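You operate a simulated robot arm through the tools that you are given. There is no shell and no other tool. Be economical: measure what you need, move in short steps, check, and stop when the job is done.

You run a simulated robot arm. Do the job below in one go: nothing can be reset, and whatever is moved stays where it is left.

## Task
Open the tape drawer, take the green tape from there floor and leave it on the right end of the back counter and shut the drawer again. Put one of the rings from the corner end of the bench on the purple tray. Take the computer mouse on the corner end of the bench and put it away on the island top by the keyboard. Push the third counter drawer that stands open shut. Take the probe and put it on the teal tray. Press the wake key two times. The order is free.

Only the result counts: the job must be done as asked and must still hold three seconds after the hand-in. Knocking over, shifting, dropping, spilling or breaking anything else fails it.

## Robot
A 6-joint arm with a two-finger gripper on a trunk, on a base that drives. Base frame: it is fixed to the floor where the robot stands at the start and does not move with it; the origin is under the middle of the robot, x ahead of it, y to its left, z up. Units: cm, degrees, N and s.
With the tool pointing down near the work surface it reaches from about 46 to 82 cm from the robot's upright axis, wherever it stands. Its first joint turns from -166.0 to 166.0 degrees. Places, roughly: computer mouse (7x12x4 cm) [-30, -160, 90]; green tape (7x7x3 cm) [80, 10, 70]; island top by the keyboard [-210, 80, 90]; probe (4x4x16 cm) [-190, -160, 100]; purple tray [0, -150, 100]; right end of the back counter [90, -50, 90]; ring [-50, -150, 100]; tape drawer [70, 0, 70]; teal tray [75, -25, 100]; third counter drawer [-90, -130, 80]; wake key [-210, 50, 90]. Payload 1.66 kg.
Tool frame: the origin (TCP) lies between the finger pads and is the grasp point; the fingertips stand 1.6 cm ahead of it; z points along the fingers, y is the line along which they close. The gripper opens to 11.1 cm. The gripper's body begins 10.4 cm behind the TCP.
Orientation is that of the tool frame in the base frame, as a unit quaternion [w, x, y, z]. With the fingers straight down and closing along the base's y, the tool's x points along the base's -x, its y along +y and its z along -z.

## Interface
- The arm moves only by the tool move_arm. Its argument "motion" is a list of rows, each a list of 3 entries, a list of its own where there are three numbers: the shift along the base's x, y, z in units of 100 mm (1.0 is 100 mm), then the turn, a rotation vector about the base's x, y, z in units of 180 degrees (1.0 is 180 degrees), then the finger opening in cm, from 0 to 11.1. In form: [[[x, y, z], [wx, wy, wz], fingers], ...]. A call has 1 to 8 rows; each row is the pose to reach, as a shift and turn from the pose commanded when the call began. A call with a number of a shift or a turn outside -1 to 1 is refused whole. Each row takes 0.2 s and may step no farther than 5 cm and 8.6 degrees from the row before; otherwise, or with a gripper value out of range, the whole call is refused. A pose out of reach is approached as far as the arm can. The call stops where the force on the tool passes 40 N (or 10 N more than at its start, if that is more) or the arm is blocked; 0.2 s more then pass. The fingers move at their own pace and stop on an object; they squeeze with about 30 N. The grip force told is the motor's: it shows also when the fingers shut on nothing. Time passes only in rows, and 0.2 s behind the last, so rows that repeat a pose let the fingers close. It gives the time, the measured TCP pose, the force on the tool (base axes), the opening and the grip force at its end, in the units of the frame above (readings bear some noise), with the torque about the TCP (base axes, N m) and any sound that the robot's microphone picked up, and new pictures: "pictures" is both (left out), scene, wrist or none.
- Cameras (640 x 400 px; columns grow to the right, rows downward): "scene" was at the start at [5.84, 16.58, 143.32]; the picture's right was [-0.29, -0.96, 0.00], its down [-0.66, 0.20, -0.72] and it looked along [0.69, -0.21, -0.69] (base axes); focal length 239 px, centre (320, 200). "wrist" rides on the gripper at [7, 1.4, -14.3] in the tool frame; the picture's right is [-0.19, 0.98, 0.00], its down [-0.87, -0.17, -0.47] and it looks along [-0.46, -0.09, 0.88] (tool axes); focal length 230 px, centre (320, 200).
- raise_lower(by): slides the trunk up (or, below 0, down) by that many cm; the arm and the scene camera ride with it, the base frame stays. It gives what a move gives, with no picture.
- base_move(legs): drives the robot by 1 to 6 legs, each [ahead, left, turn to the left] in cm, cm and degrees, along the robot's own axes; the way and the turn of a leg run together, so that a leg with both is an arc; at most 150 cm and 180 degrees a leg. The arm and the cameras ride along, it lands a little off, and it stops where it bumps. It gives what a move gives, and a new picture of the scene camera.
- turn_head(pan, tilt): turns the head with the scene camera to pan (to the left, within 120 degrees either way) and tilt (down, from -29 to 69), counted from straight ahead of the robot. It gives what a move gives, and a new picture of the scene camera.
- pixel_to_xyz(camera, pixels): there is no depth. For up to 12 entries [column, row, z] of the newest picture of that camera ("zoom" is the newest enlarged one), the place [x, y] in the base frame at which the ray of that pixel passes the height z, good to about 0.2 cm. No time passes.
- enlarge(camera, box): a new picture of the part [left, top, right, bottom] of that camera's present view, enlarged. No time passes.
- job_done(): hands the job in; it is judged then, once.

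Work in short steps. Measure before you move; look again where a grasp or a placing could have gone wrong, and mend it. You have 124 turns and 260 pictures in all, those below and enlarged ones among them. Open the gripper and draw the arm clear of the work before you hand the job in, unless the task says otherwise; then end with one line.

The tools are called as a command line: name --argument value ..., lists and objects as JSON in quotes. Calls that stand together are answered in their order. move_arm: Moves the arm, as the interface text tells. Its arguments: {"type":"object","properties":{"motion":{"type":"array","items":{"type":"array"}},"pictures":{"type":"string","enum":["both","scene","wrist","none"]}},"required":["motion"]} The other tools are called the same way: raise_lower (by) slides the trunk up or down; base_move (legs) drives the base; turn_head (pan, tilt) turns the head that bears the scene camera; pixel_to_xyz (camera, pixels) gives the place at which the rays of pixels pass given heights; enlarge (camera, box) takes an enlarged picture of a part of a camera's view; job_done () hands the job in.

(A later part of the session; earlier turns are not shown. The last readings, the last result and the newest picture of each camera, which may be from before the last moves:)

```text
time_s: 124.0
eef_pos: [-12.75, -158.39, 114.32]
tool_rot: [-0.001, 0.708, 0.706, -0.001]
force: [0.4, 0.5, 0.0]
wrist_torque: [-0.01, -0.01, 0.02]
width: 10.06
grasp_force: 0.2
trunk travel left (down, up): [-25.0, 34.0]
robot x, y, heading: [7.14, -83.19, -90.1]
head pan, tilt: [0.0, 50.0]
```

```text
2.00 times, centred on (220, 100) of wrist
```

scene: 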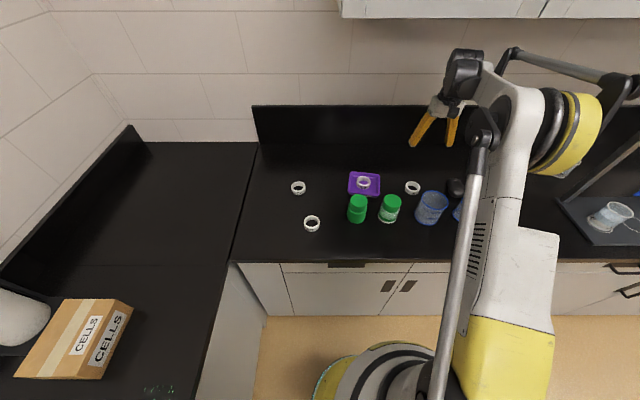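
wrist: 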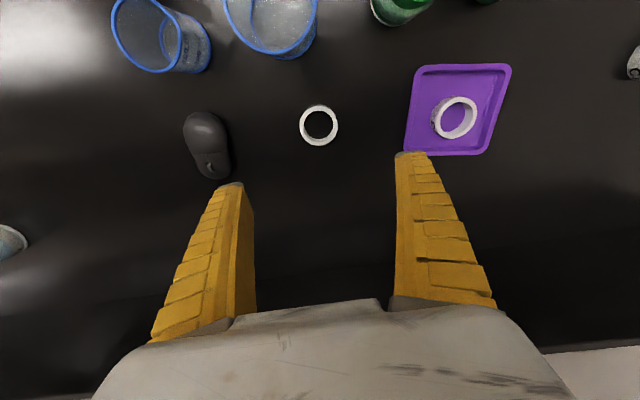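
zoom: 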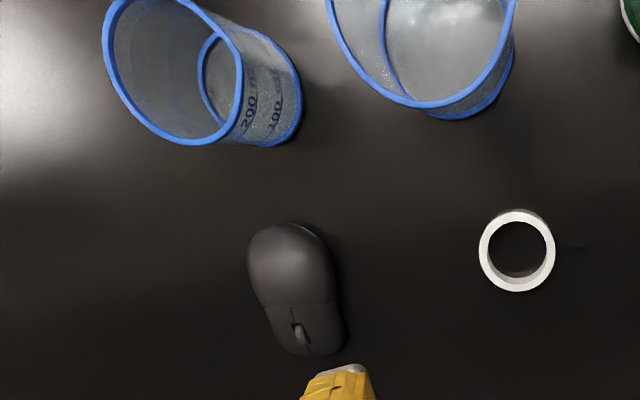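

Mouse centre about (-31.5,-158), rotated ~10°. I shift the base right 18 cm to bring it into reach.

base_move --legs '[[0, -18, 0]]'

move_arm --motion '[[[-0.05, -0.02, -0.3], [0, 0, -0.028], 10], [[-0.09, -0.06, -0.6], [0, 0, -0.056], 10], [[-0.09, -0.06, -0.9], [0, 0, -0.056], 10]]' --pictures "wrist"

```text
time_s: 125.5
eef_pos: [-30.5, -158.24, 114.26]
tool_rot: [-0.002, 0.708, 0.706, -0.002]
force: [-0.4, -0.2, -0.2]
wrist_torque: [0.01, -0.05, 0.03]
width: 10.05
grasp_force: 0.5
trunk travel left (down, up): [-25.0, 34.0]
robot x, y, heading: [-10.41, -83.59, -90.1]
head pan, tilt: [0.0, 50.0]
```

scene: 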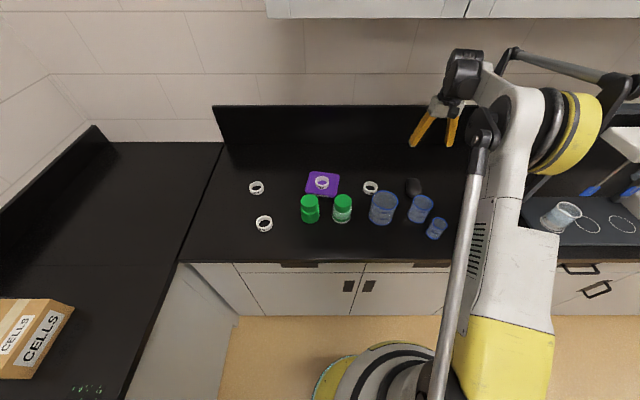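

```text
time_s: 126.3
eef_pos: [-31.2, -159.04, 105.28]
tool_rot: [-0.002, 0.768, 0.641, -0.001]
force: [0.0, 0.9, 0.4]
wrist_torque: [0.03, -0.01, 0.01]
width: 10.05
grasp_force: 0.1
trunk travel left (down, up): [-25.0, 34.0]
robot x, y, heading: [-10.5, -83.8, -90.0]
head pan, tilt: [0.0, 50.0]
```

wrist: 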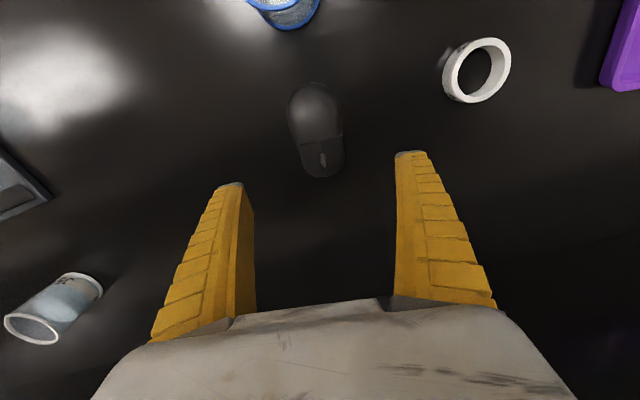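

I measure the mouse against the TCP here.

pixel_to_xyz --camera "wrist" --pixels '[[310, 83, 91], [325, 178, 91], [287, 120, 91.5], [341, 120, 91.5], [301, 160, 91.5], [345, 155, 91.5], [317, 130, 92], [285, 30, 90]]'

```text
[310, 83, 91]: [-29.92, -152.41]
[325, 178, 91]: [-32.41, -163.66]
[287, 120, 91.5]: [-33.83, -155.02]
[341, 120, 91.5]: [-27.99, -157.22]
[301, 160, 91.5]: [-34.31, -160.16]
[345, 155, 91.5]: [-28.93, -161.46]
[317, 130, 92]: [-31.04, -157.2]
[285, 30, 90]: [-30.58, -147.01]
```

Well aligned. I lower to z 92 and close.

move_arm --motion '[[[0, 0.03, -0.4], [0, 0, 0], 10], [[0, 0.03, -0.8], [0, 0, 0], 10], [[0, 0.03, -1.0], [0, 0, 0], 10]]' --pictures "none"

move_arm --motion '[[[0, 0, -0.2], [0, 0, 0], 10], [[0, 0, -0.33], [0, 0, 0], 10]]' --pictures "both"

move_arm --motion '[[[0, 0, 0], [0, 0, 0], 7], [[0, 0, 0], [0, 0, 0], 4.5], [[0, 0, 0], [0, 0, 0], 4.5], [[0, 0, 0], [0, 0, 0], 4.5]]' --pictures "wrist"

```text
time_s: 127.1
eef_pos: [-31.09, -158.62, 95.17]
tool_rot: [-0.002, 0.767, 0.641, -0.002]
force: [0.7, 0.2, 0.4]
wrist_torque: [-0.01, 0.0, -0.02]
width: 10.05
grasp_force: 0.9
trunk travel left (down, up): [-25.0, 34.0]
robot x, y, heading: [-11.05, -83.88, -90.2]
head pan, tilt: [0.0, 50.0]
```

```text
time_s: 127.7
eef_pos: [-31.1, -158.72, 91.88]
tool_rot: [-0.002, 0.768, 0.641, -0.002]
force: [0.4, -0.7, -1.1]
wrist_torque: [0.0, -0.01, 0.0]
width: 10.06
grasp_force: 0.6
trunk travel left (down, up): [-25.0, 34.0]
robot x, y, heading: [-10.72, -83.88, -90.1]
head pan, tilt: [0.0, 50.0]
```

scene: 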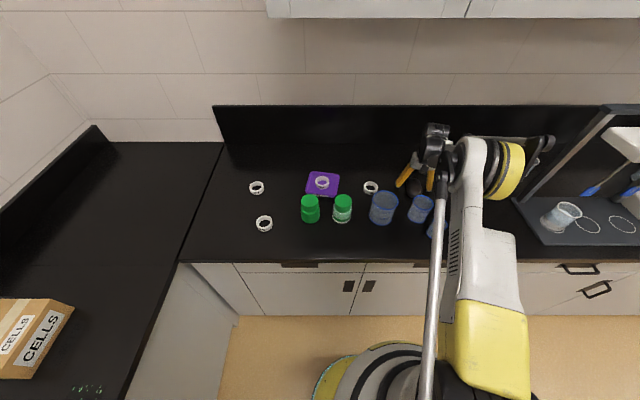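
wrist: 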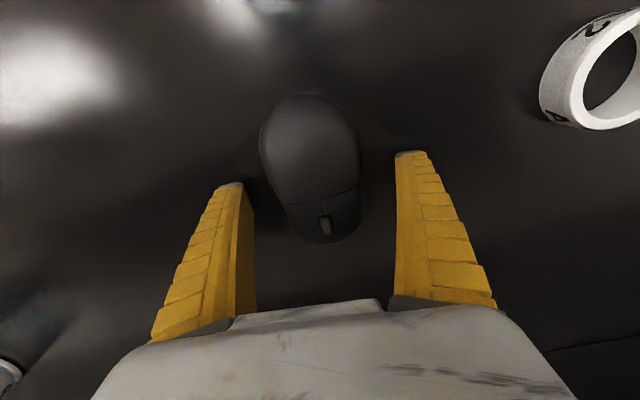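

```text
time_s: 128.7
eef_pos: [-31.2, -158.67, 91.99]
tool_rot: [-0.001, 0.768, 0.64, -0.001]
force: [0.8, 0.5, -0.4]
wrist_torque: [0.02, -0.01, 0.02]
width: 5.67
grasp_force: 29.9
trunk travel left (down, up): [-25.0, 34.0]
robot x, y, heading: [-10.14, -83.7, -90.3]
head pan, tilt: [0.0, 50.0]
```

wrist: 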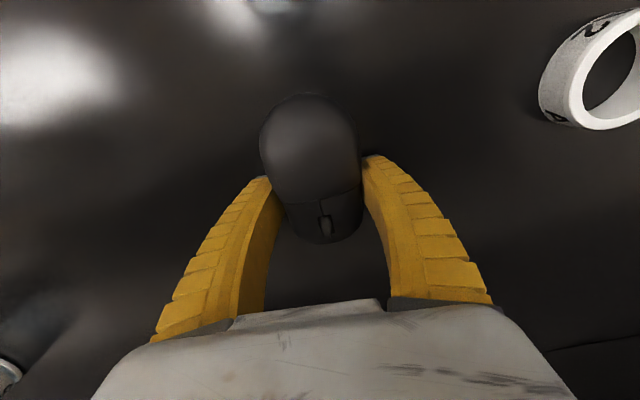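

The mouse is gripped (5.7 cm). I lift and draw the arm in, then drive back and turn to face the island.

move_arm --motion '[[[0, 0, 0.4], [0, 0, 0], 4.5], [[0, 0, 0.8], [0, 0, 0], 4.5], [[0, 0, 1.0], [0, 0, 0], 4.5]]' --pictures "wrist"

move_arm --motion '[[[0, 0, 0.4], [0, 0, 0], 4.5], [[0, 0, 0.8], [0, 0, 0], 4.5], [[0, 0, 1.0], [0, 0, 0], 4.5], [[0, 0.4, 1.0], [0, 0, 0], 4.5], [[0, 0.8, 1.0], [0, 0, 0], 4.5], [[0, 1.0, 1.0], [0, 0, 0], 4.5]]' --pictures "none"

base_move --legs '[[-75, 0, 0], [0, 0, -90]]'

turn_head --pan 0 --tilt 30

```text
time_s: 129.5
eef_pos: [-31.22, -158.63, 102.0]
tool_rot: [-0.002, 0.767, 0.642, -0.001]
force: [0.0, 0.0, -0.9]
wrist_torque: [-0.02, 0.01, -0.02]
width: 5.64
grasp_force: 30.0
trunk travel left (down, up): [-25.0, 34.0]
robot x, y, heading: [-10.93, -83.83, -89.9]
head pan, tilt: [0.0, 50.0]
```

wrist: 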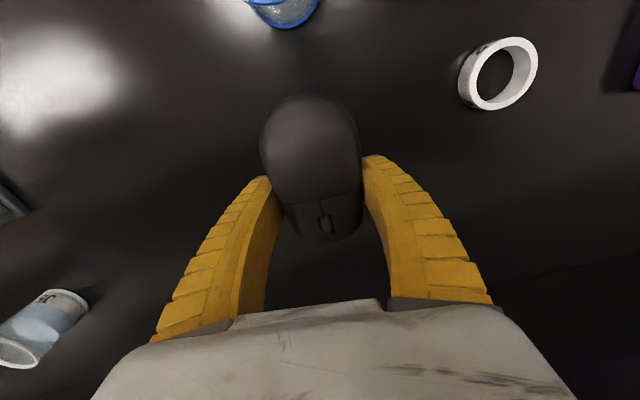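

```text
time_s: 130.9
eef_pos: [-31.48, -148.59, 111.95]
tool_rot: [-0.002, 0.767, 0.642, -0.002]
force: [0.1, 0.5, -0.6]
wrist_torque: [-0.03, 0.01, 0.0]
width: 5.64
grasp_force: 29.8
trunk travel left (down, up): [-25.0, 34.0]
robot x, y, heading: [-10.51, -83.77, -90.0]
head pan, tilt: [0.0, 50.0]
```

```text
time_s: 138.7
eef_pos: [-76.04, 9.93, 111.99]
tool_rot: [-0.003, 0.997, -0.081, -0.001]
force: [0.2, 0.4, -1.4]
wrist_torque: [0.03, -0.02, 0.01]
width: 5.6
grasp_force: 29.7
trunk travel left (down, up): [-25.0, 34.0]
robot x, y, heading: [-10.51, -9.72, -178.7]
head pan, tilt: [0.0, 50.0]
```

scene: 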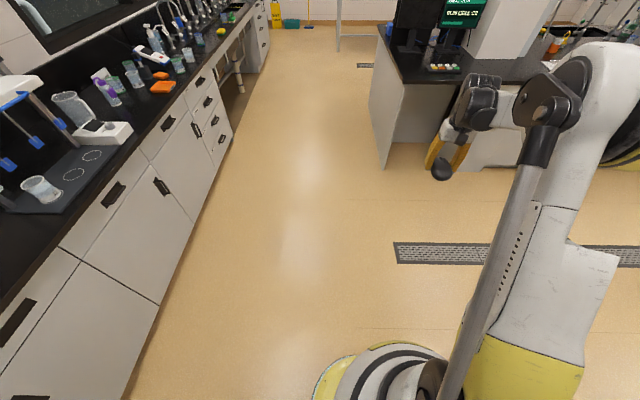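

```text
time_s: 139.5
eef_pos: [-76.1, 9.88, 111.9]
tool_rot: [-0.003, 0.997, -0.082, 0.001]
force: [0.2, 0.6, -0.8]
wrist_torque: [-0.02, 0.01, 0.01]
width: 5.6
grasp_force: 30.0
trunk travel left (down, up): [-25.0, 34.0]
robot x, y, heading: [-10.81, -9.74, -178.9]
head pan, tilt: [0.0, 30.0]
```

scene: 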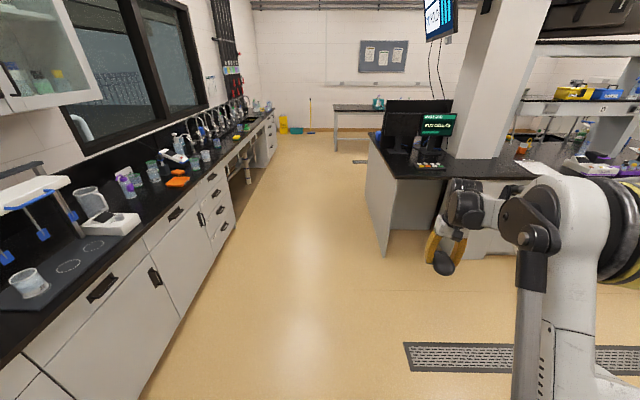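

The island with monitors and a coloured key panel is at (430,160); I zoom there.

enlarge --camera "scene" --box '[360, 90, 560, 200]'

pixel_to_xyz --camera "scene" --pixels '[[430, 167, 90], [450, 178, 90], [383, 178, 90], [445, 150, 90], [385, 250, 0], [540, 150, 90]]'

```text
3.20 times, centred on (460, 145) of scene
```

zoom: 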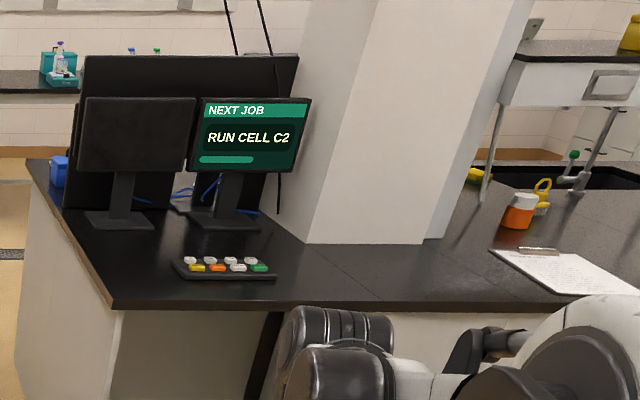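

```text
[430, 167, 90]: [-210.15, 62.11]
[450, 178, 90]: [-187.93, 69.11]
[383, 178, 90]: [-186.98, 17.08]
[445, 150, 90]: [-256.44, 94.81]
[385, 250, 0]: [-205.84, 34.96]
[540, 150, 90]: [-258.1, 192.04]
```

Key panel is near (-210,60), island edge x≈-187. I drive right and ahead toward it.

base_move --legs '[[0, -76, 0], [104, 0, 0]]'

turn_head --pan 0 --tilt 42

enlarge --camera "wrist" --box '[0, 0, 640, 400]'

```text
time_s: 148.6
eef_pos: [-180.72, 84.21, 112.11]
tool_rot: [-0.003, 0.997, -0.078, 0.001]
force: [-0.6, -0.2, -0.7]
wrist_torque: [-0.01, 0.0, 0.01]
width: 5.58
grasp_force: 29.6
trunk travel left (down, up): [-25.0, 34.0]
robot x, y, heading: [-115.16, 65.02, -178.5]
head pan, tilt: [0.0, 30.0]
```

scene: 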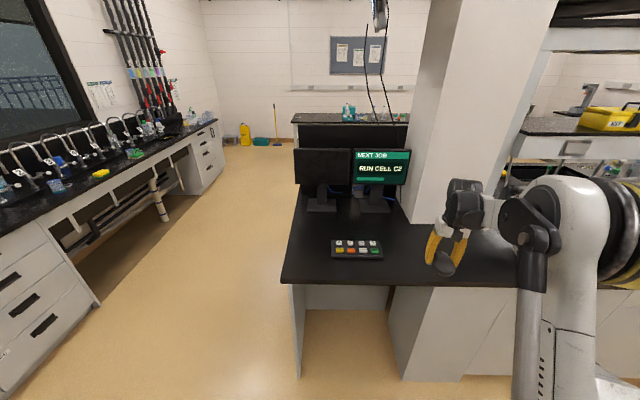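

```text
time_s: 149.3
eef_pos: [-180.81, 84.26, 111.96]
tool_rot: [-0.003, 0.997, -0.078, 0.0]
force: [0.0, -0.4, -0.8]
wrist_torque: [0.0, -0.03, 0.0]
width: 5.57
grasp_force: 30.1
trunk travel left (down, up): [-25.0, 34.0]
robot x, y, heading: [-115.34, 64.99, -178.7]
head pan, tilt: [0.0, 42.0]
```

scene: 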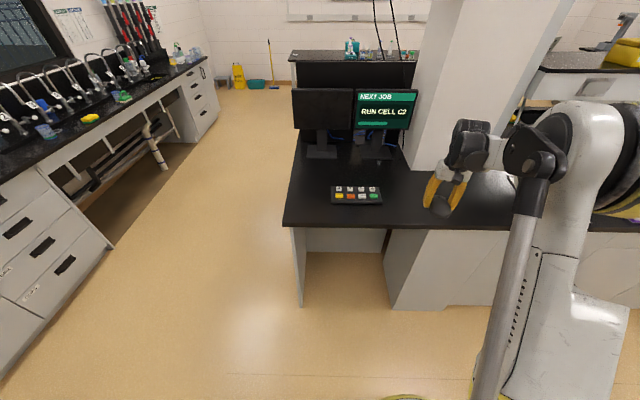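

```text
1.00 times, centred on (320, 200) of wrist (not enlarged: the box is as wide or as high as the picture)
```

zoom: 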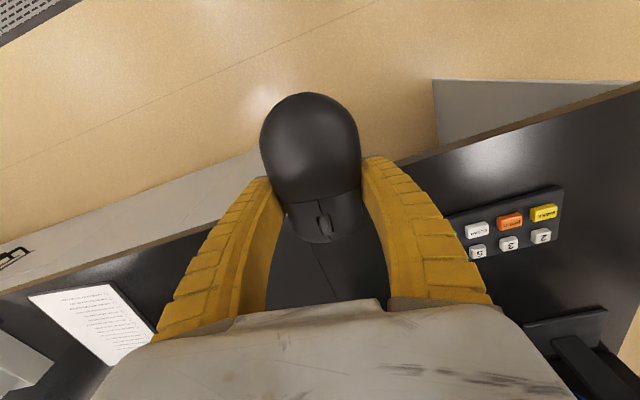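

I read the key labels and measure the area right of the key panel.

enlarge --camera "scene" --box '[320, 175, 400, 225]'

pixel_to_xyz --camera "scene" --pixels '[[332, 203, 90], [383, 203, 90], [331, 187, 90], [380, 187, 90], [300, 226, 90], [400, 229, 90], [408, 168, 90], [412, 171, 90], [420, 200, 90], [500, 185, 90]]'

enlarge --camera "scene" --box '[280, 80, 540, 240]'

```text
8.00 times, centred on (360, 200) of scene
```

zoom: 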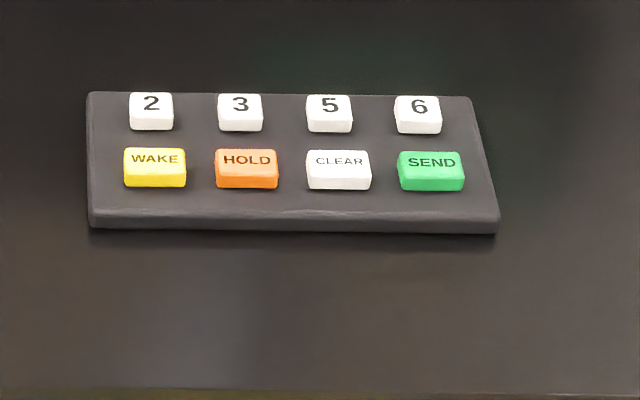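

```text
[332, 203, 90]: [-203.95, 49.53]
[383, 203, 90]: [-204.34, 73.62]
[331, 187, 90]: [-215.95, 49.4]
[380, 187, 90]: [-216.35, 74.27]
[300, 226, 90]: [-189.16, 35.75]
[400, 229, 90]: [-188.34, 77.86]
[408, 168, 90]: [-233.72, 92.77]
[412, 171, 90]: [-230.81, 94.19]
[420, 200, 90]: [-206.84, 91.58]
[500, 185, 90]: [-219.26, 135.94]
```

```text
2.46 times, centred on (410, 160) of scene
```

zoom: 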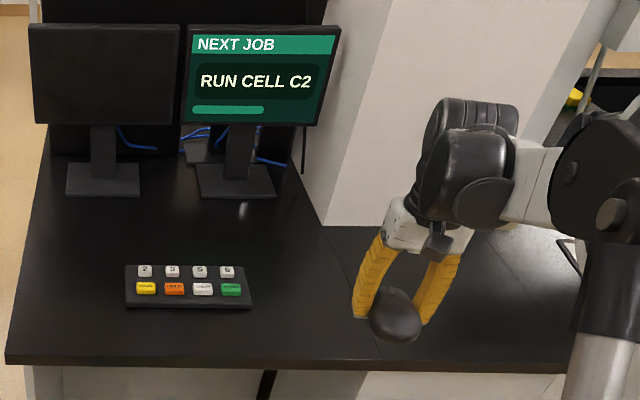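

WAKE is the yellow key. The spot right of the panel at (-207, 83.5) is free (panel ends y 74, seam y 93). I drive 17 cm ahead.

base_move --legs '[[17, 0, 0]]'

move_arm --motion '[[[-0.4, 0, -0.2], [0, 0, 0], 4.5], [[-0.8, 0, -0.4], [0, 0, 0], 4.5], [[-0.95, 0, -0.8], [0, 0, 0], 4.5], [[-0.95, 0, -1.0], [0, 0, 0], 4.5]]' --pictures "both"

```text
time_s: 150.8
eef_pos: [-197.84, 83.81, 111.87]
tool_rot: [-0.003, 0.997, -0.079, 0.002]
force: [-0.3, 0.1, -1.1]
wrist_torque: [0.02, -0.07, 0.0]
width: 5.55
grasp_force: 30.1
trunk travel left (down, up): [-25.0, 34.0]
robot x, y, heading: [-132.36, 64.46, -178.9]
head pan, tilt: [0.0, 42.0]
```

scene: 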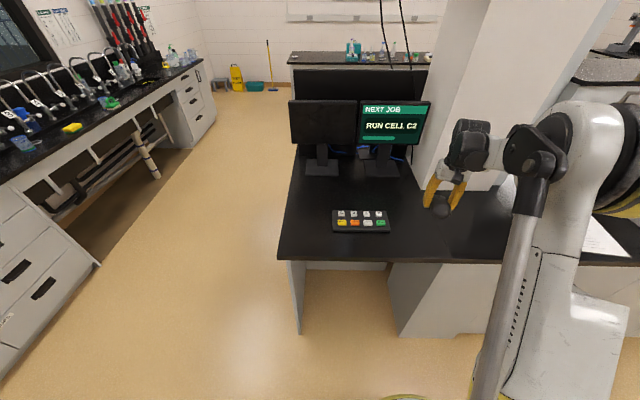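

```text
time_s: 151.8
eef_pos: [-207.3, 83.71, 101.74]
tool_rot: [-0.002, 0.997, -0.078, 0.001]
force: [-0.1, 1.0, -0.2]
wrist_torque: [0.02, 0.04, -0.01]
width: 5.56
grasp_force: 29.9
trunk travel left (down, up): [-25.0, 34.0]
robot x, y, heading: [-132.12, 64.59, -178.8]
head pan, tilt: [0.0, 42.0]
```

scene: 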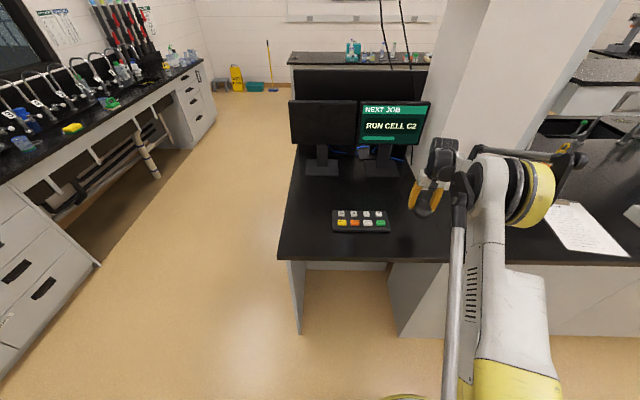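
wrist: 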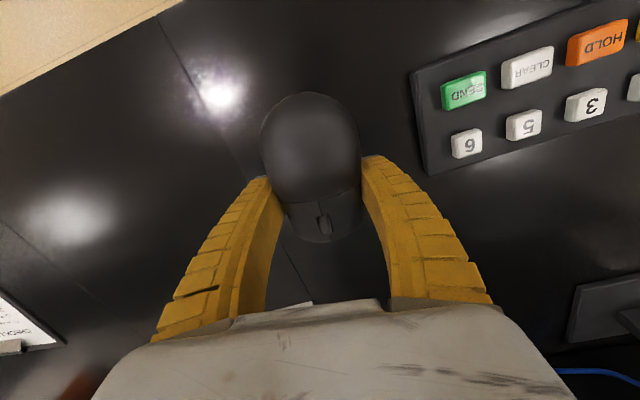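

I check the seam and panel edges under the mouse.

pixel_to_xyz --camera "wrist" --pixels '[[190, 70, 90], [245, 170, 90], [412, 70, 91], [425, 172, 91], [320, 180, 90], [299, 285, 90]]'

```text
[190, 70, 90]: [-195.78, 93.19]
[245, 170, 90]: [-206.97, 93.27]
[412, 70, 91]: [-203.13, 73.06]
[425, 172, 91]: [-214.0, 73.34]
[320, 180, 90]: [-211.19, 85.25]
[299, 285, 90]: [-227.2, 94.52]
```

Mouse spot is clear (panel at y≤73.3, seam at 93.2). I lower to contact.

move_arm --motion '[[[0, 0, -0.4], [0, 0, 0], 4.5], [[0, 0, -0.8], [0, 0, 0], 4.5], [[0, 0, -0.93], [0, 0, 0], 4.5]]' --pictures "none"

move_arm --motion '[[[0, 0, -0.03], [0, 0, 0], 4.5], [[0, 0, -0.06], [0, 0, 0], 4.5], [[0, 0, -0.09], [0, 0, 0], 4.5]]' --pictures "wrist"

```text
time_s: 152.6
eef_pos: [-207.36, 83.81, 92.5]
tool_rot: [-0.003, 0.997, -0.078, 0.0]
force: [-0.2, 0.8, -1.7]
wrist_torque: [0.01, 0.0, 0.0]
width: 5.53
grasp_force: 30.8
trunk travel left (down, up): [-25.0, 34.0]
robot x, y, heading: [-132.69, 64.76, -179.0]
head pan, tilt: [0.0, 42.0]
```

```text
time_s: 153.4
eef_pos: [-207.29, 83.7, 91.63]
tool_rot: [-0.003, 0.997, -0.078, -0.001]
force: [-0.5, -0.4, 7.3]
wrist_torque: [0.03, 0.08, 0.11]
width: 5.8
grasp_force: 30.4
trunk travel left (down, up): [-25.0, 34.0]
robot x, y, heading: [-132.57, 64.19, -178.8]
head pan, tilt: [0.0, 42.0]
```

wrist: 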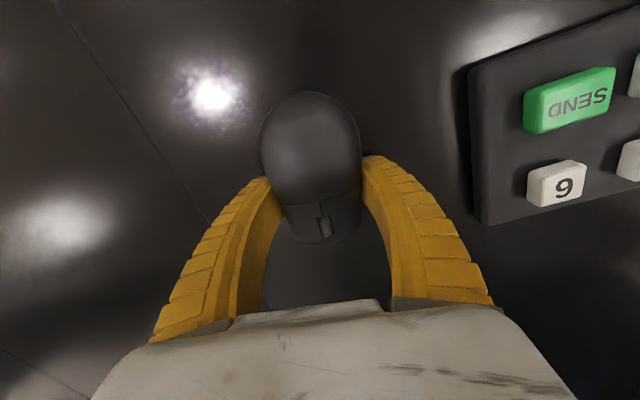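

Contact felt. I open to 8.5 and lift.

move_arm --motion '[[[0, 0, 0], [0, 0, 0], 7], [[0, 0, 0], [0, 0, 0], 8.5], [[0, 0, 0.05], [0, 0, 0], 8.5], [[0, 0, 0.4], [0, 0, 0], 8.5], [[0, 0, 0.8], [0, 0, 0], 8.5], [[0, 0, 1.0], [0, 0, 0], 8.5]]' --pictures "wrist"

move_arm --motion '[[[0.1, 0, 0.2], [0, 0, 0], 0], [[0.1, -0.4, 0.3], [0, 0, 0.028], 0], [[0.1, -0.8, 0.3], [0, 0, 0.045], 0], [[0.1, -1.0, 0.3], [0, 0, 0.045], 0]]' --pictures "none"

move_arm --motion '[[[0.1, -0.4, 0], [0, 0, 0], 0], [[0.1, -0.8, 0], [0, 0, 0], 0], [[0.1, -1.0, 0], [0, 0, 0], 0]]' --pictures "both"

```text
time_s: 154.8
eef_pos: [-207.11, 83.92, 101.77]
tool_rot: [-0.003, 0.997, -0.079, 0.0]
force: [-0.3, -0.4, 0.9]
wrist_torque: [0.02, 0.02, -0.05]
width: 8.62
grasp_force: 0.8
trunk travel left (down, up): [-25.0, 34.0]
robot x, y, heading: [-132.29, 64.13, -179.0]
head pan, tilt: [0.0, 42.0]
```

wrist: 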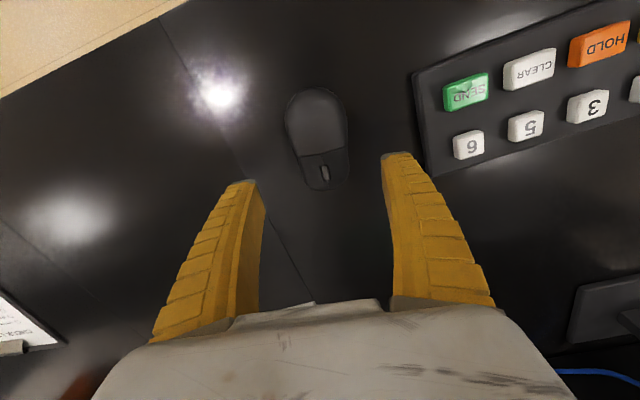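

```text
time_s: 155.8
eef_pos: [-206.27, 73.87, 104.63]
tool_rot: [-0.003, 1.0, -0.008, 0.0]
force: [0.7, 0.0, 0.7]
wrist_torque: [-0.01, 0.03, -0.01]
width: 0.0
grasp_force: 28.6
trunk travel left (down, up): [-25.0, 34.0]
robot x, y, heading: [-132.3, 64.25, -178.7]
head pan, tilt: [0.0, 42.0]
```

```text
time_s: 156.6
eef_pos: [-205.46, 63.72, 104.66]
tool_rot: [-0.003, 1.0, -0.008, 0.0]
force: [-0.4, 0.4, -1.3]
wrist_torque: [0.01, -0.01, -0.01]
width: 0.01
grasp_force: 28.9
trunk travel left (down, up): [-25.0, 34.0]
robot x, y, heading: [-132.36, 64.09, -178.7]
head pan, tilt: [0.0, 42.0]
```

scene: 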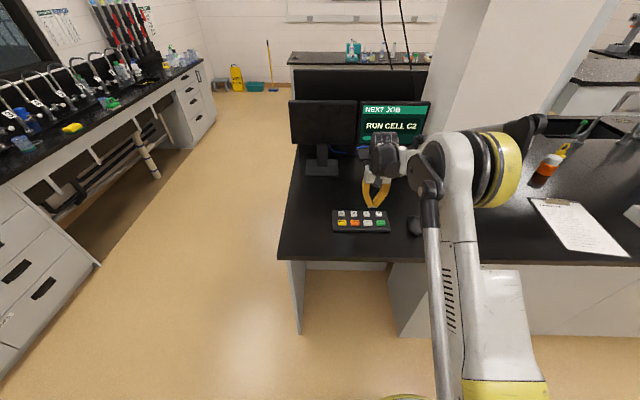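
wrist: 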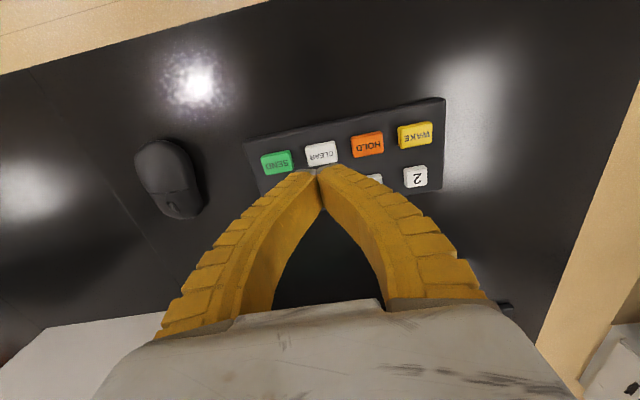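

Mouse is placed by the panel. WAKE key at wrist (415,135); I measure it.

pixel_to_xyz --camera "wrist" --pixels '[[415, 136, 91.5], [415, 136, 92.5], [415, 136, 93.5], [399, 139, 92.5], [432, 130, 92.5], [368, 144, 92.5], [414, 177, 92.5]]'

pixel_to_xyz --camera "scene" --pixels '[[342, 222, 91.5], [342, 222, 92.5], [342, 222, 93.5]]'

enlarge --camera "scene" --box '[325, 200, 405, 250]'

```text
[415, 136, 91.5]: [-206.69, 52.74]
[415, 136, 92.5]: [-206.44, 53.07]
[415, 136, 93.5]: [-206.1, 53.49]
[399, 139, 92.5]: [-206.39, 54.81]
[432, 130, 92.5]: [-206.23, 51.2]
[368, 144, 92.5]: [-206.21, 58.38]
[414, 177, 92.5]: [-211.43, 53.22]
```

```text
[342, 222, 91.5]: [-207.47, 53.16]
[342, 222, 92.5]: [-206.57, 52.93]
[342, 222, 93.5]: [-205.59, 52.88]
```

```text
8.00 times, centred on (365, 225) of scene
```

zoom: 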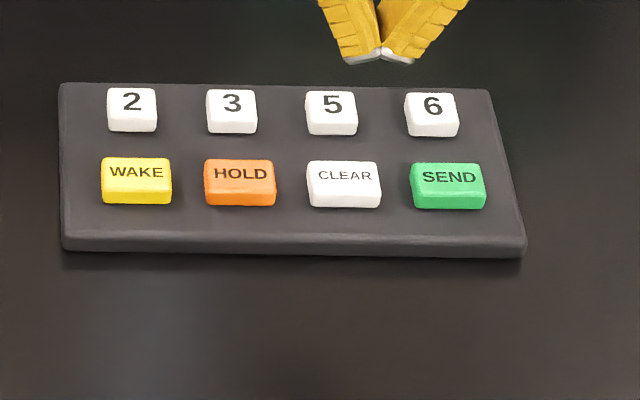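

WAKE centre ≈(-206.3, 53.0), top z≈92.5. I position the shut fingertips above it.

move_arm --motion '[[[-0.04, -0.4, 0], [0, 0, 0], 0], [[-0.07, -0.8, 0], [0, 0, 0], 0], [[-0.07, -1.0, -0.4], [0, 0, 0], 0], [[-0.07, -1.0, -0.8], [0, 0, 0], 0]]' --pictures "none"

move_arm --motion '[[[0, -0.07, 0], [0, 0, 0], 0]]' --pictures "both"

enlarge --camera "scene" --box '[315, 190, 395, 240]'

```text
time_s: 157.6
eef_pos: [-206.06, 53.69, 96.47]
tool_rot: [-0.002, 1.0, -0.008, 0.0]
force: [-0.3, 0.0, -0.5]
wrist_torque: [0.01, -0.03, 0.05]
width: 0.0
grasp_force: 28.6
trunk travel left (down, up): [-25.0, 34.0]
robot x, y, heading: [-132.27, 64.38, -178.8]
head pan, tilt: [0.0, 42.0]
```

```text
time_s: 158.0
eef_pos: [-206.04, 52.95, 96.48]
tool_rot: [-0.003, 1.0, -0.008, 0.0]
force: [0.5, 0.3, -0.5]
wrist_torque: [0.03, 0.02, 0.06]
width: 0.01
grasp_force: 28.4
trunk travel left (down, up): [-25.0, 34.0]
robot x, y, heading: [-132.61, 64.57, -178.7]
head pan, tilt: [0.0, 42.0]
```

scene: 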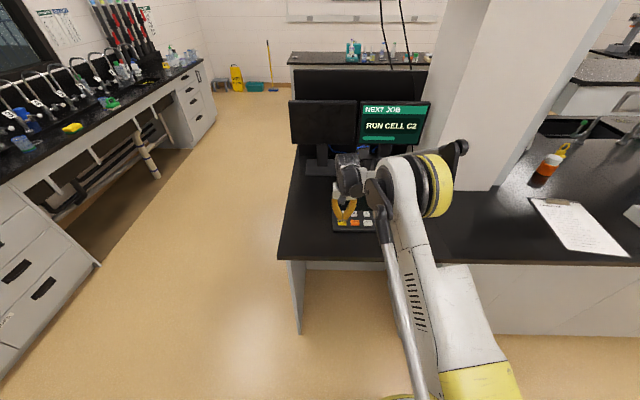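
wrist: 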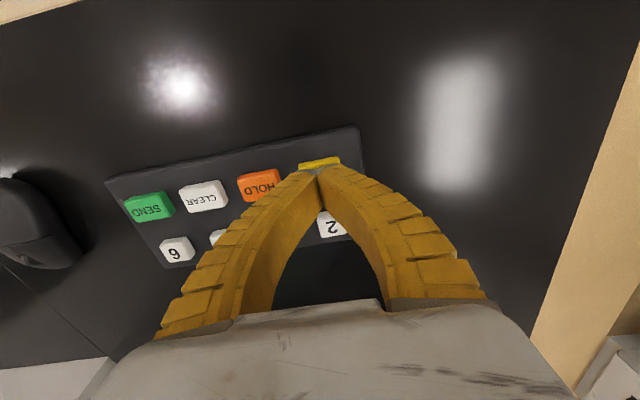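

```text
8.00 times, centred on (355, 215) of scene
```

zoom: 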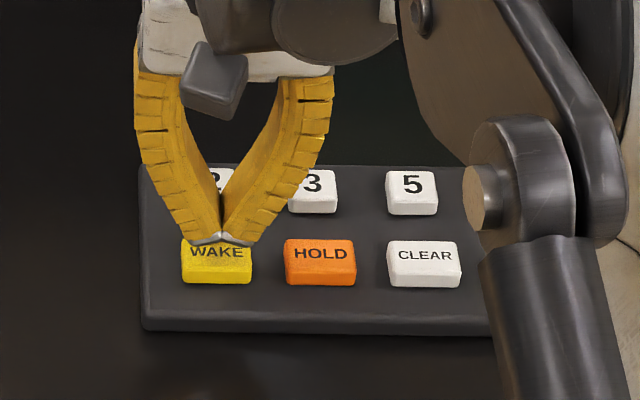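

Positioned. I press down in small steps, watching force and sound.

move_arm --motion '[[[0, 0, -0.1], [0, 0, 0], 0], [[0, 0, -0.18], [0, 0, 0], 0], [[0, 0, -0.22], [0, 0, 0], 0], [[0, 0, -0.26], [0, 0, 0], 0]]' --pictures "none"

```text
time_s: 159.0
eef_pos: [-206.09, 53.06, 94.06]
tool_rot: [-0.002, 1.0, -0.007, 0.0]
force: [-0.2, -0.6, 0.6]
wrist_torque: [0.0, 0.0, -0.02]
width: 0.02
grasp_force: 28.8
trunk travel left (down, up): [-25.0, 34.0]
robot x, y, heading: [-132.3, 64.35, -178.7]
head pan, tilt: [0.0, 42.0]
```

move_arm --motion '[[[0, 0, -0.03], [0, 0, 0], 0], [[0, 0, -0.06], [0, 0, 0], 0], [[0, 0, -0.09], [0, 0, 0], 0]]' --pictures "none"

```text
time_s: 159.8
eef_pos: [-205.97, 53.11, 93.37]
tool_rot: [-0.002, 1.0, -0.009, 0.0]
force: [-2.9, -0.3, 10.9]
wrist_torque: [-0.02, 0.03, -0.02]
width: 0.61
grasp_force: 28.5
trunk travel left (down, up): [-25.0, 34.0]
robot x, y, heading: [-132.07, 64.59, -178.7]
head pan, tilt: [0.0, 42.0]
heard: click
```

One click heard. I lift off fully and look.

move_arm --motion '[[[0, 0, 0.1], [0, 0, 0], 0], [[0, 0, 0.25], [0, 0, 0], 0], [[0, 0, 0.25], [0, 0, 0], 0]]' --pictures "none"

enlarge --camera "scene" --box '[280, 90, 440, 240]'

```text
time_s: 160.6
eef_pos: [-206.02, 53.16, 95.8]
tool_rot: [-0.003, 1.0, -0.007, 0.0]
force: [-0.3, 0.8, -0.3]
wrist_torque: [0.04, 0.0, 0.01]
width: 0.01
grasp_force: 28.5
trunk travel left (down, up): [-25.0, 34.0]
robot x, y, heading: [-132.32, 64.68, -178.8]
head pan, tilt: [0.0, 42.0]
```

```text
2.67 times, centred on (360, 165) of scene
```

zoom: 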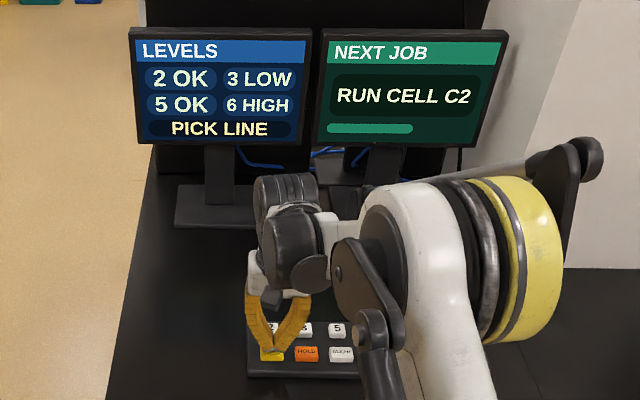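

The left screen woke up, so one press counted. I press the second time with the same depth.

move_arm --motion '[[[0, 0, -0.1], [0, 0, 0], 0], [[0, 0, -0.17], [0, 0, 0], 0], [[0, 0, -0.21], [0, 0, 0], 0], [[0, 0, -0.245], [0, 0, 0], 0]]' --pictures "none"

```text
time_s: 161.6
eef_pos: [-206.03, 53.05, 93.57]
tool_rot: [-0.003, 1.0, -0.007, 0.0]
force: [-3.1, -0.9, 9.2]
wrist_torque: [0.0, 0.02, 0.01]
width: 0.6
grasp_force: 28.4
trunk travel left (down, up): [-25.0, 34.0]
robot x, y, heading: [-132.32, 64.31, -178.9]
head pan, tilt: [0.0, 42.0]
heard: click
```

Second click heard. I lift away and retract, then drive toward the probe at about (-190,-160).

move_arm --motion '[[[0, 0, 0.2], [0, 0, 0], 0], [[0, 0, 0.6], [0, 0, 0], 0], [[0.2, 0, 1.0], [0, 0, 0], 0], [[0.6, 0, 1.0], [0, 0, 0], 4], [[1.0, 0, 1.0], [0, 0, 0], 8]]' --pictures "none"

move_arm --motion '[[[0.4, 0.1, 0.3], [0, 0, 0], 8], [[0.8, 0.2, 0.6], [0, 0, 0], 8], [[1.0, 0.3, 0.9], [0, 0, 0], 8]]' --pictures "scene"

enlarge --camera "scene" --box '[280, 90, 480, 240]'

```text
time_s: 162.8
eef_pos: [-195.88, 52.94, 103.27]
tool_rot: [-0.003, 1.0, -0.008, -0.001]
force: [0.5, -0.9, 0.4]
wrist_torque: [-0.01, 0.01, -0.02]
width: 8.16
grasp_force: 0.8
trunk travel left (down, up): [-25.0, 34.0]
robot x, y, heading: [-132.6, 64.65, -178.6]
head pan, tilt: [0.0, 42.0]
```

```text
refused: row 1 steps farther than a row can; nothing moved
```

```text
2.67 times, centred on (380, 165) of scene
```

zoom: 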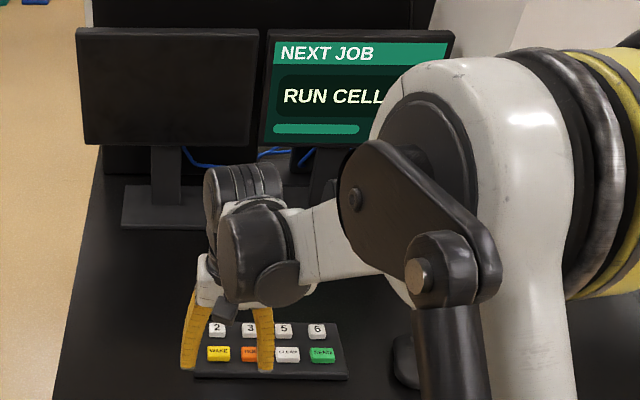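

Screen toggled again, so two presses registered. I lift, back off, turn toward the bench and look for the probe.

move_arm --motion '[[[0.2, 0.1, 0.4], [0, 0, 0], 8], [[0.5, 0.2, 0.7], [0, 0, 0], 8], [[0.8, 0.3, 1.0], [0, 0, 0], 8]]' --pictures "none"

base_move --legs '[[-15, 0, 0], [0, 0, 90], [105, 0, 0], [0, -40, 0]]'

enlarge --camera "scene" --box '[160, 60, 480, 240]'

```text
time_s: 163.6
eef_pos: [-187.7, 55.94, 113.27]
tool_rot: [-0.002, 1.0, -0.007, 0.0]
force: [0.3, 0.4, -0.1]
wrist_torque: [-0.02, 0.01, 0.02]
width: 8.14
grasp_force: 1.2
trunk travel left (down, up): [-25.0, 34.0]
robot x, y, heading: [-132.55, 64.56, -178.6]
head pan, tilt: [0.0, 42.0]
```

```text
time_s: 175.9
eef_pos: [-153.06, -96.09, 113.06]
tool_rot: [-0.002, 0.73, 0.684, -0.001]
force: [0.3, -0.1, 0.2]
wrist_torque: [0.0, -0.01, -0.01]
width: 8.13
grasp_force: 0.9
trunk travel left (down, up): [-25.0, 34.0]
robot x, y, heading: [-158.95, -40.21, -91.2]
head pan, tilt: [0.0, 42.0]
```

scene: 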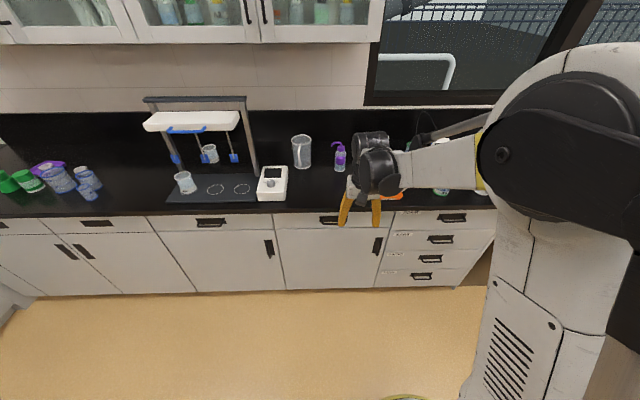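

```text
2.00 times, centred on (320, 150) of scene
```

zoom: 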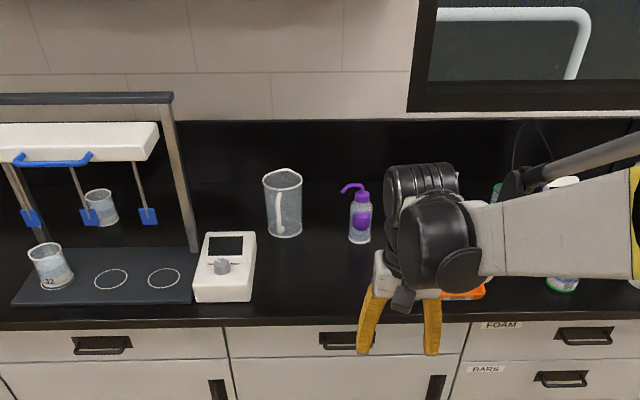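

I move right 28 cm for a view of the probe area, looking slightly left with the head.

base_move --legs '[[0, -22, 1.2]]'

enlarge --camera "scene" --box '[200, 100, 440, 240]'

enlarge --camera "wrist" --box '[0, 0, 640, 400]'

```text
time_s: 177.5
eef_pos: [-173.0, -95.67, 113.1]
tool_rot: [-0.001, 0.721, 0.693, -0.001]
force: [-0.1, 0.4, 0.7]
wrist_torque: [0.0, -0.03, 0.01]
width: 8.1
grasp_force: 0.7
trunk travel left (down, up): [-25.0, 34.0]
robot x, y, heading: [-180.23, -40.14, -90.0]
head pan, tilt: [0.0, 42.0]
```

scene: 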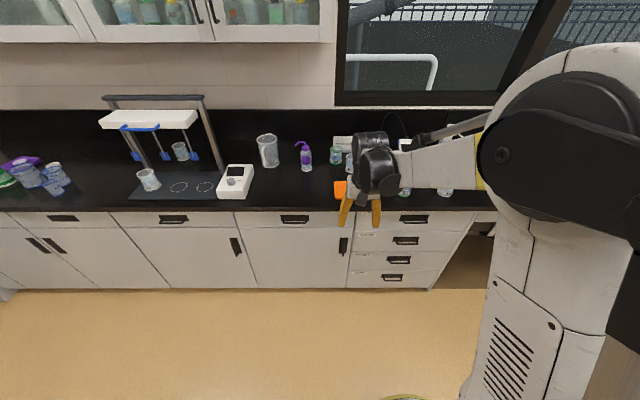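

```text
2.67 times, centred on (320, 170) of scene
```

zoom: 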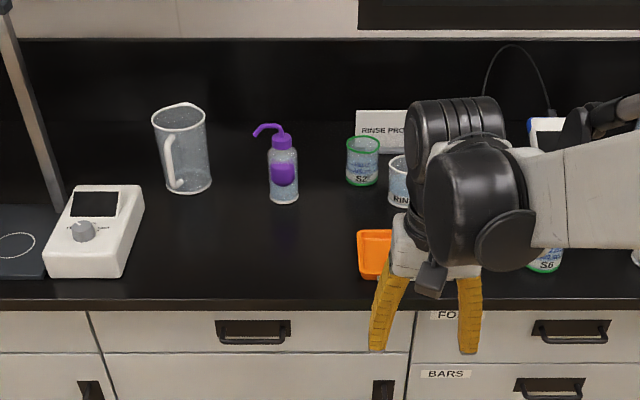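

```text
1.00 times, centred on (320, 200) of wrist (not enlarged: the box is as wide or as high as the picture)
```

zoom: 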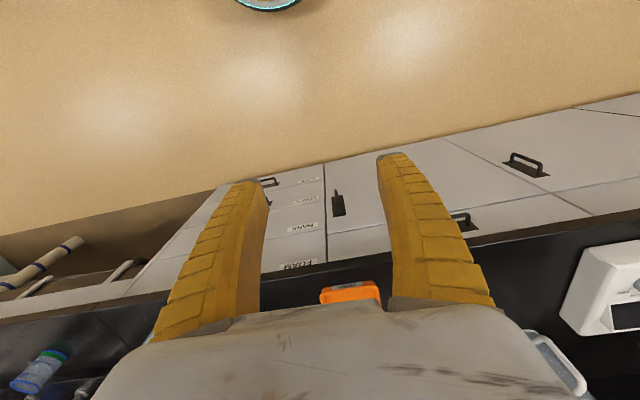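

The "RINSE PROBE" sign and a meter are behind the arm; I move further right to see.

base_move --legs '[[0, -32, 0]]'

enlarge --camera "scene" --box '[220, 90, 400, 210]'

```text
time_s: 179.7
eef_pos: [-204.9, -95.58, 112.91]
tool_rot: [-0.002, 0.721, 0.693, -0.001]
force: [-0.1, 0.7, 0.0]
wrist_torque: [0.0, -0.01, -0.03]
width: 8.13
grasp_force: 0.8
trunk travel left (down, up): [-25.0, 34.0]
robot x, y, heading: [-212.09, -40.22, -90.1]
head pan, tilt: [0.0, 42.0]
```

scene: 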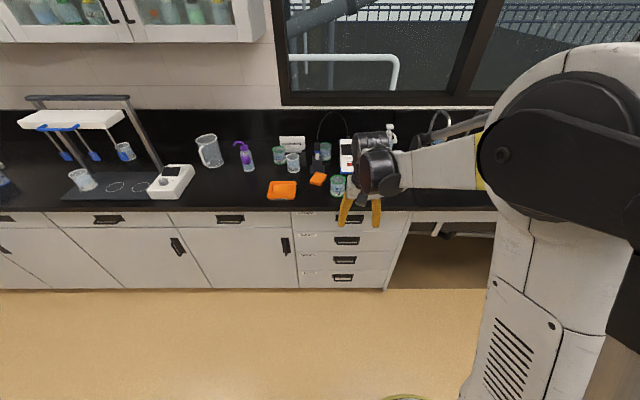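

```text
3.33 times, centred on (310, 150) of scene
```

zoom: 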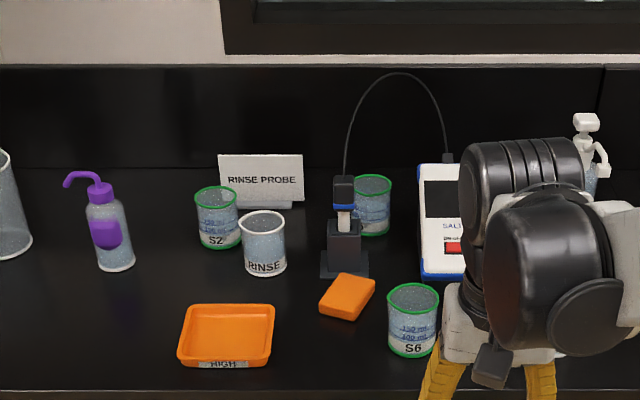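

The probe sits in a black holder (zoom (344,215)) with a cable to the meter. I raise the trunk, shift to align and move ahead to view it from above.

raise_lower --by 22

base_move --legs '[[0, 12, 0], [38, 0, 0]]'

enlarge --camera "wrist" --box '[0, 0, 640, 400]'

enlarge --camera "scene" --box '[200, 150, 440, 300]'

```text
time_s: 182.0
eef_pos: [-204.92, -95.58, 135.08]
tool_rot: [-0.001, 0.72, 0.694, -0.001]
force: [-0.6, -0.6, -0.3]
wrist_torque: [-0.01, 0.0, -0.04]
width: 8.17
grasp_force: 1.2
trunk travel left (down, up): [-47.0, 12.0]
robot x, y, heading: [-212.16, -40.16, -89.8]
head pan, tilt: [0.0, 42.0]
```

```text
time_s: 185.3
eef_pos: [-193.35, -135.35, 135.03]
tool_rot: [-0.003, 0.722, 0.692, -0.001]
force: [-1.1, -0.2, 0.2]
wrist_torque: [0.04, 0.02, 0.03]
width: 8.13
grasp_force: 0.2
trunk travel left (down, up): [-47.0, 12.0]
robot x, y, heading: [-200.38, -79.49, -90.4]
head pan, tilt: [0.0, 42.0]
```

scene: 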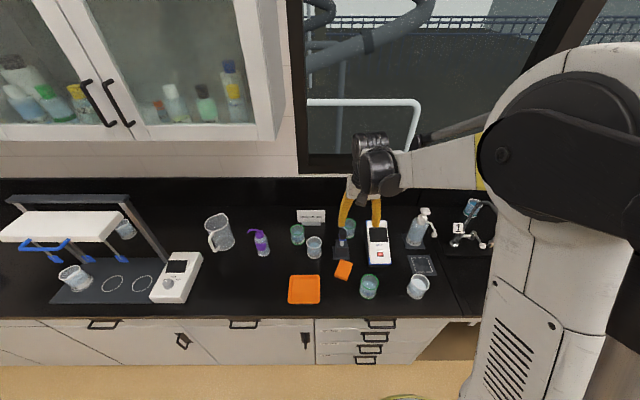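

```text
1.00 times, centred on (320, 200) of wrist (not enlarged: the box is as wide or as high as the picture)
```

zoom: 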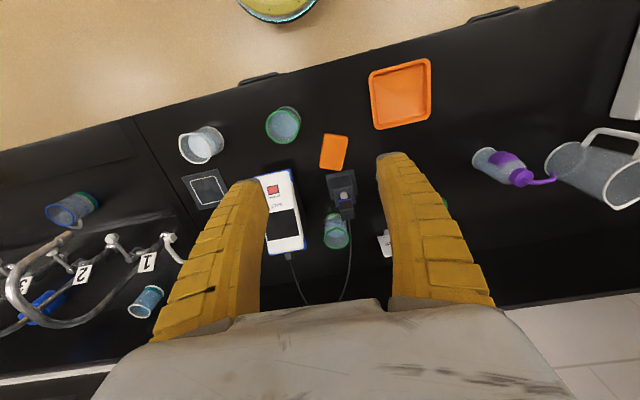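

```text
2.67 times, centred on (320, 225) of scene
```

zoom: 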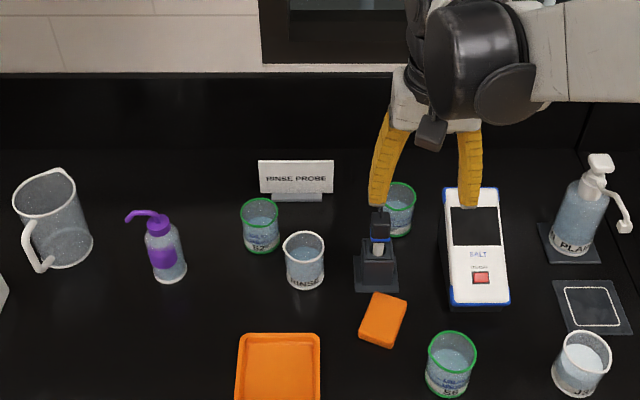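

I zoom the wrist view onto the probe.

enlarge --camera "wrist" --box '[280, 130, 420, 270]'

pixel_to_xyz --camera "zoom" --pixels '[[320, 200, 90], [320, 200, 100], [320, 200, 106], [320, 200, 110]]'

enlarge --camera "scene" --box '[310, 210, 380, 270]'

```text
2.86 times, centred on (350, 200) of wrist
```

zoom: 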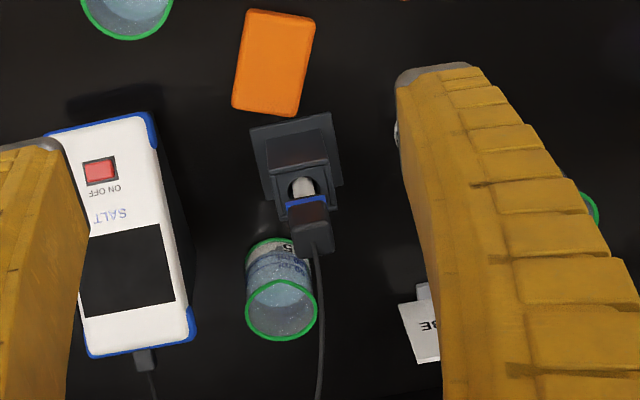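

```text
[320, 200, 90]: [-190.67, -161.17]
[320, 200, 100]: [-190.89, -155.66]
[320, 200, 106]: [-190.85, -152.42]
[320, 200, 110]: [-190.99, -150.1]
```

```text
6.67 times, centred on (345, 240) of scene
```

zoom: 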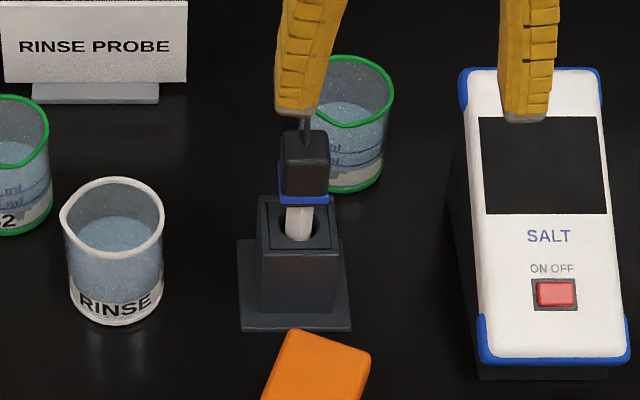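

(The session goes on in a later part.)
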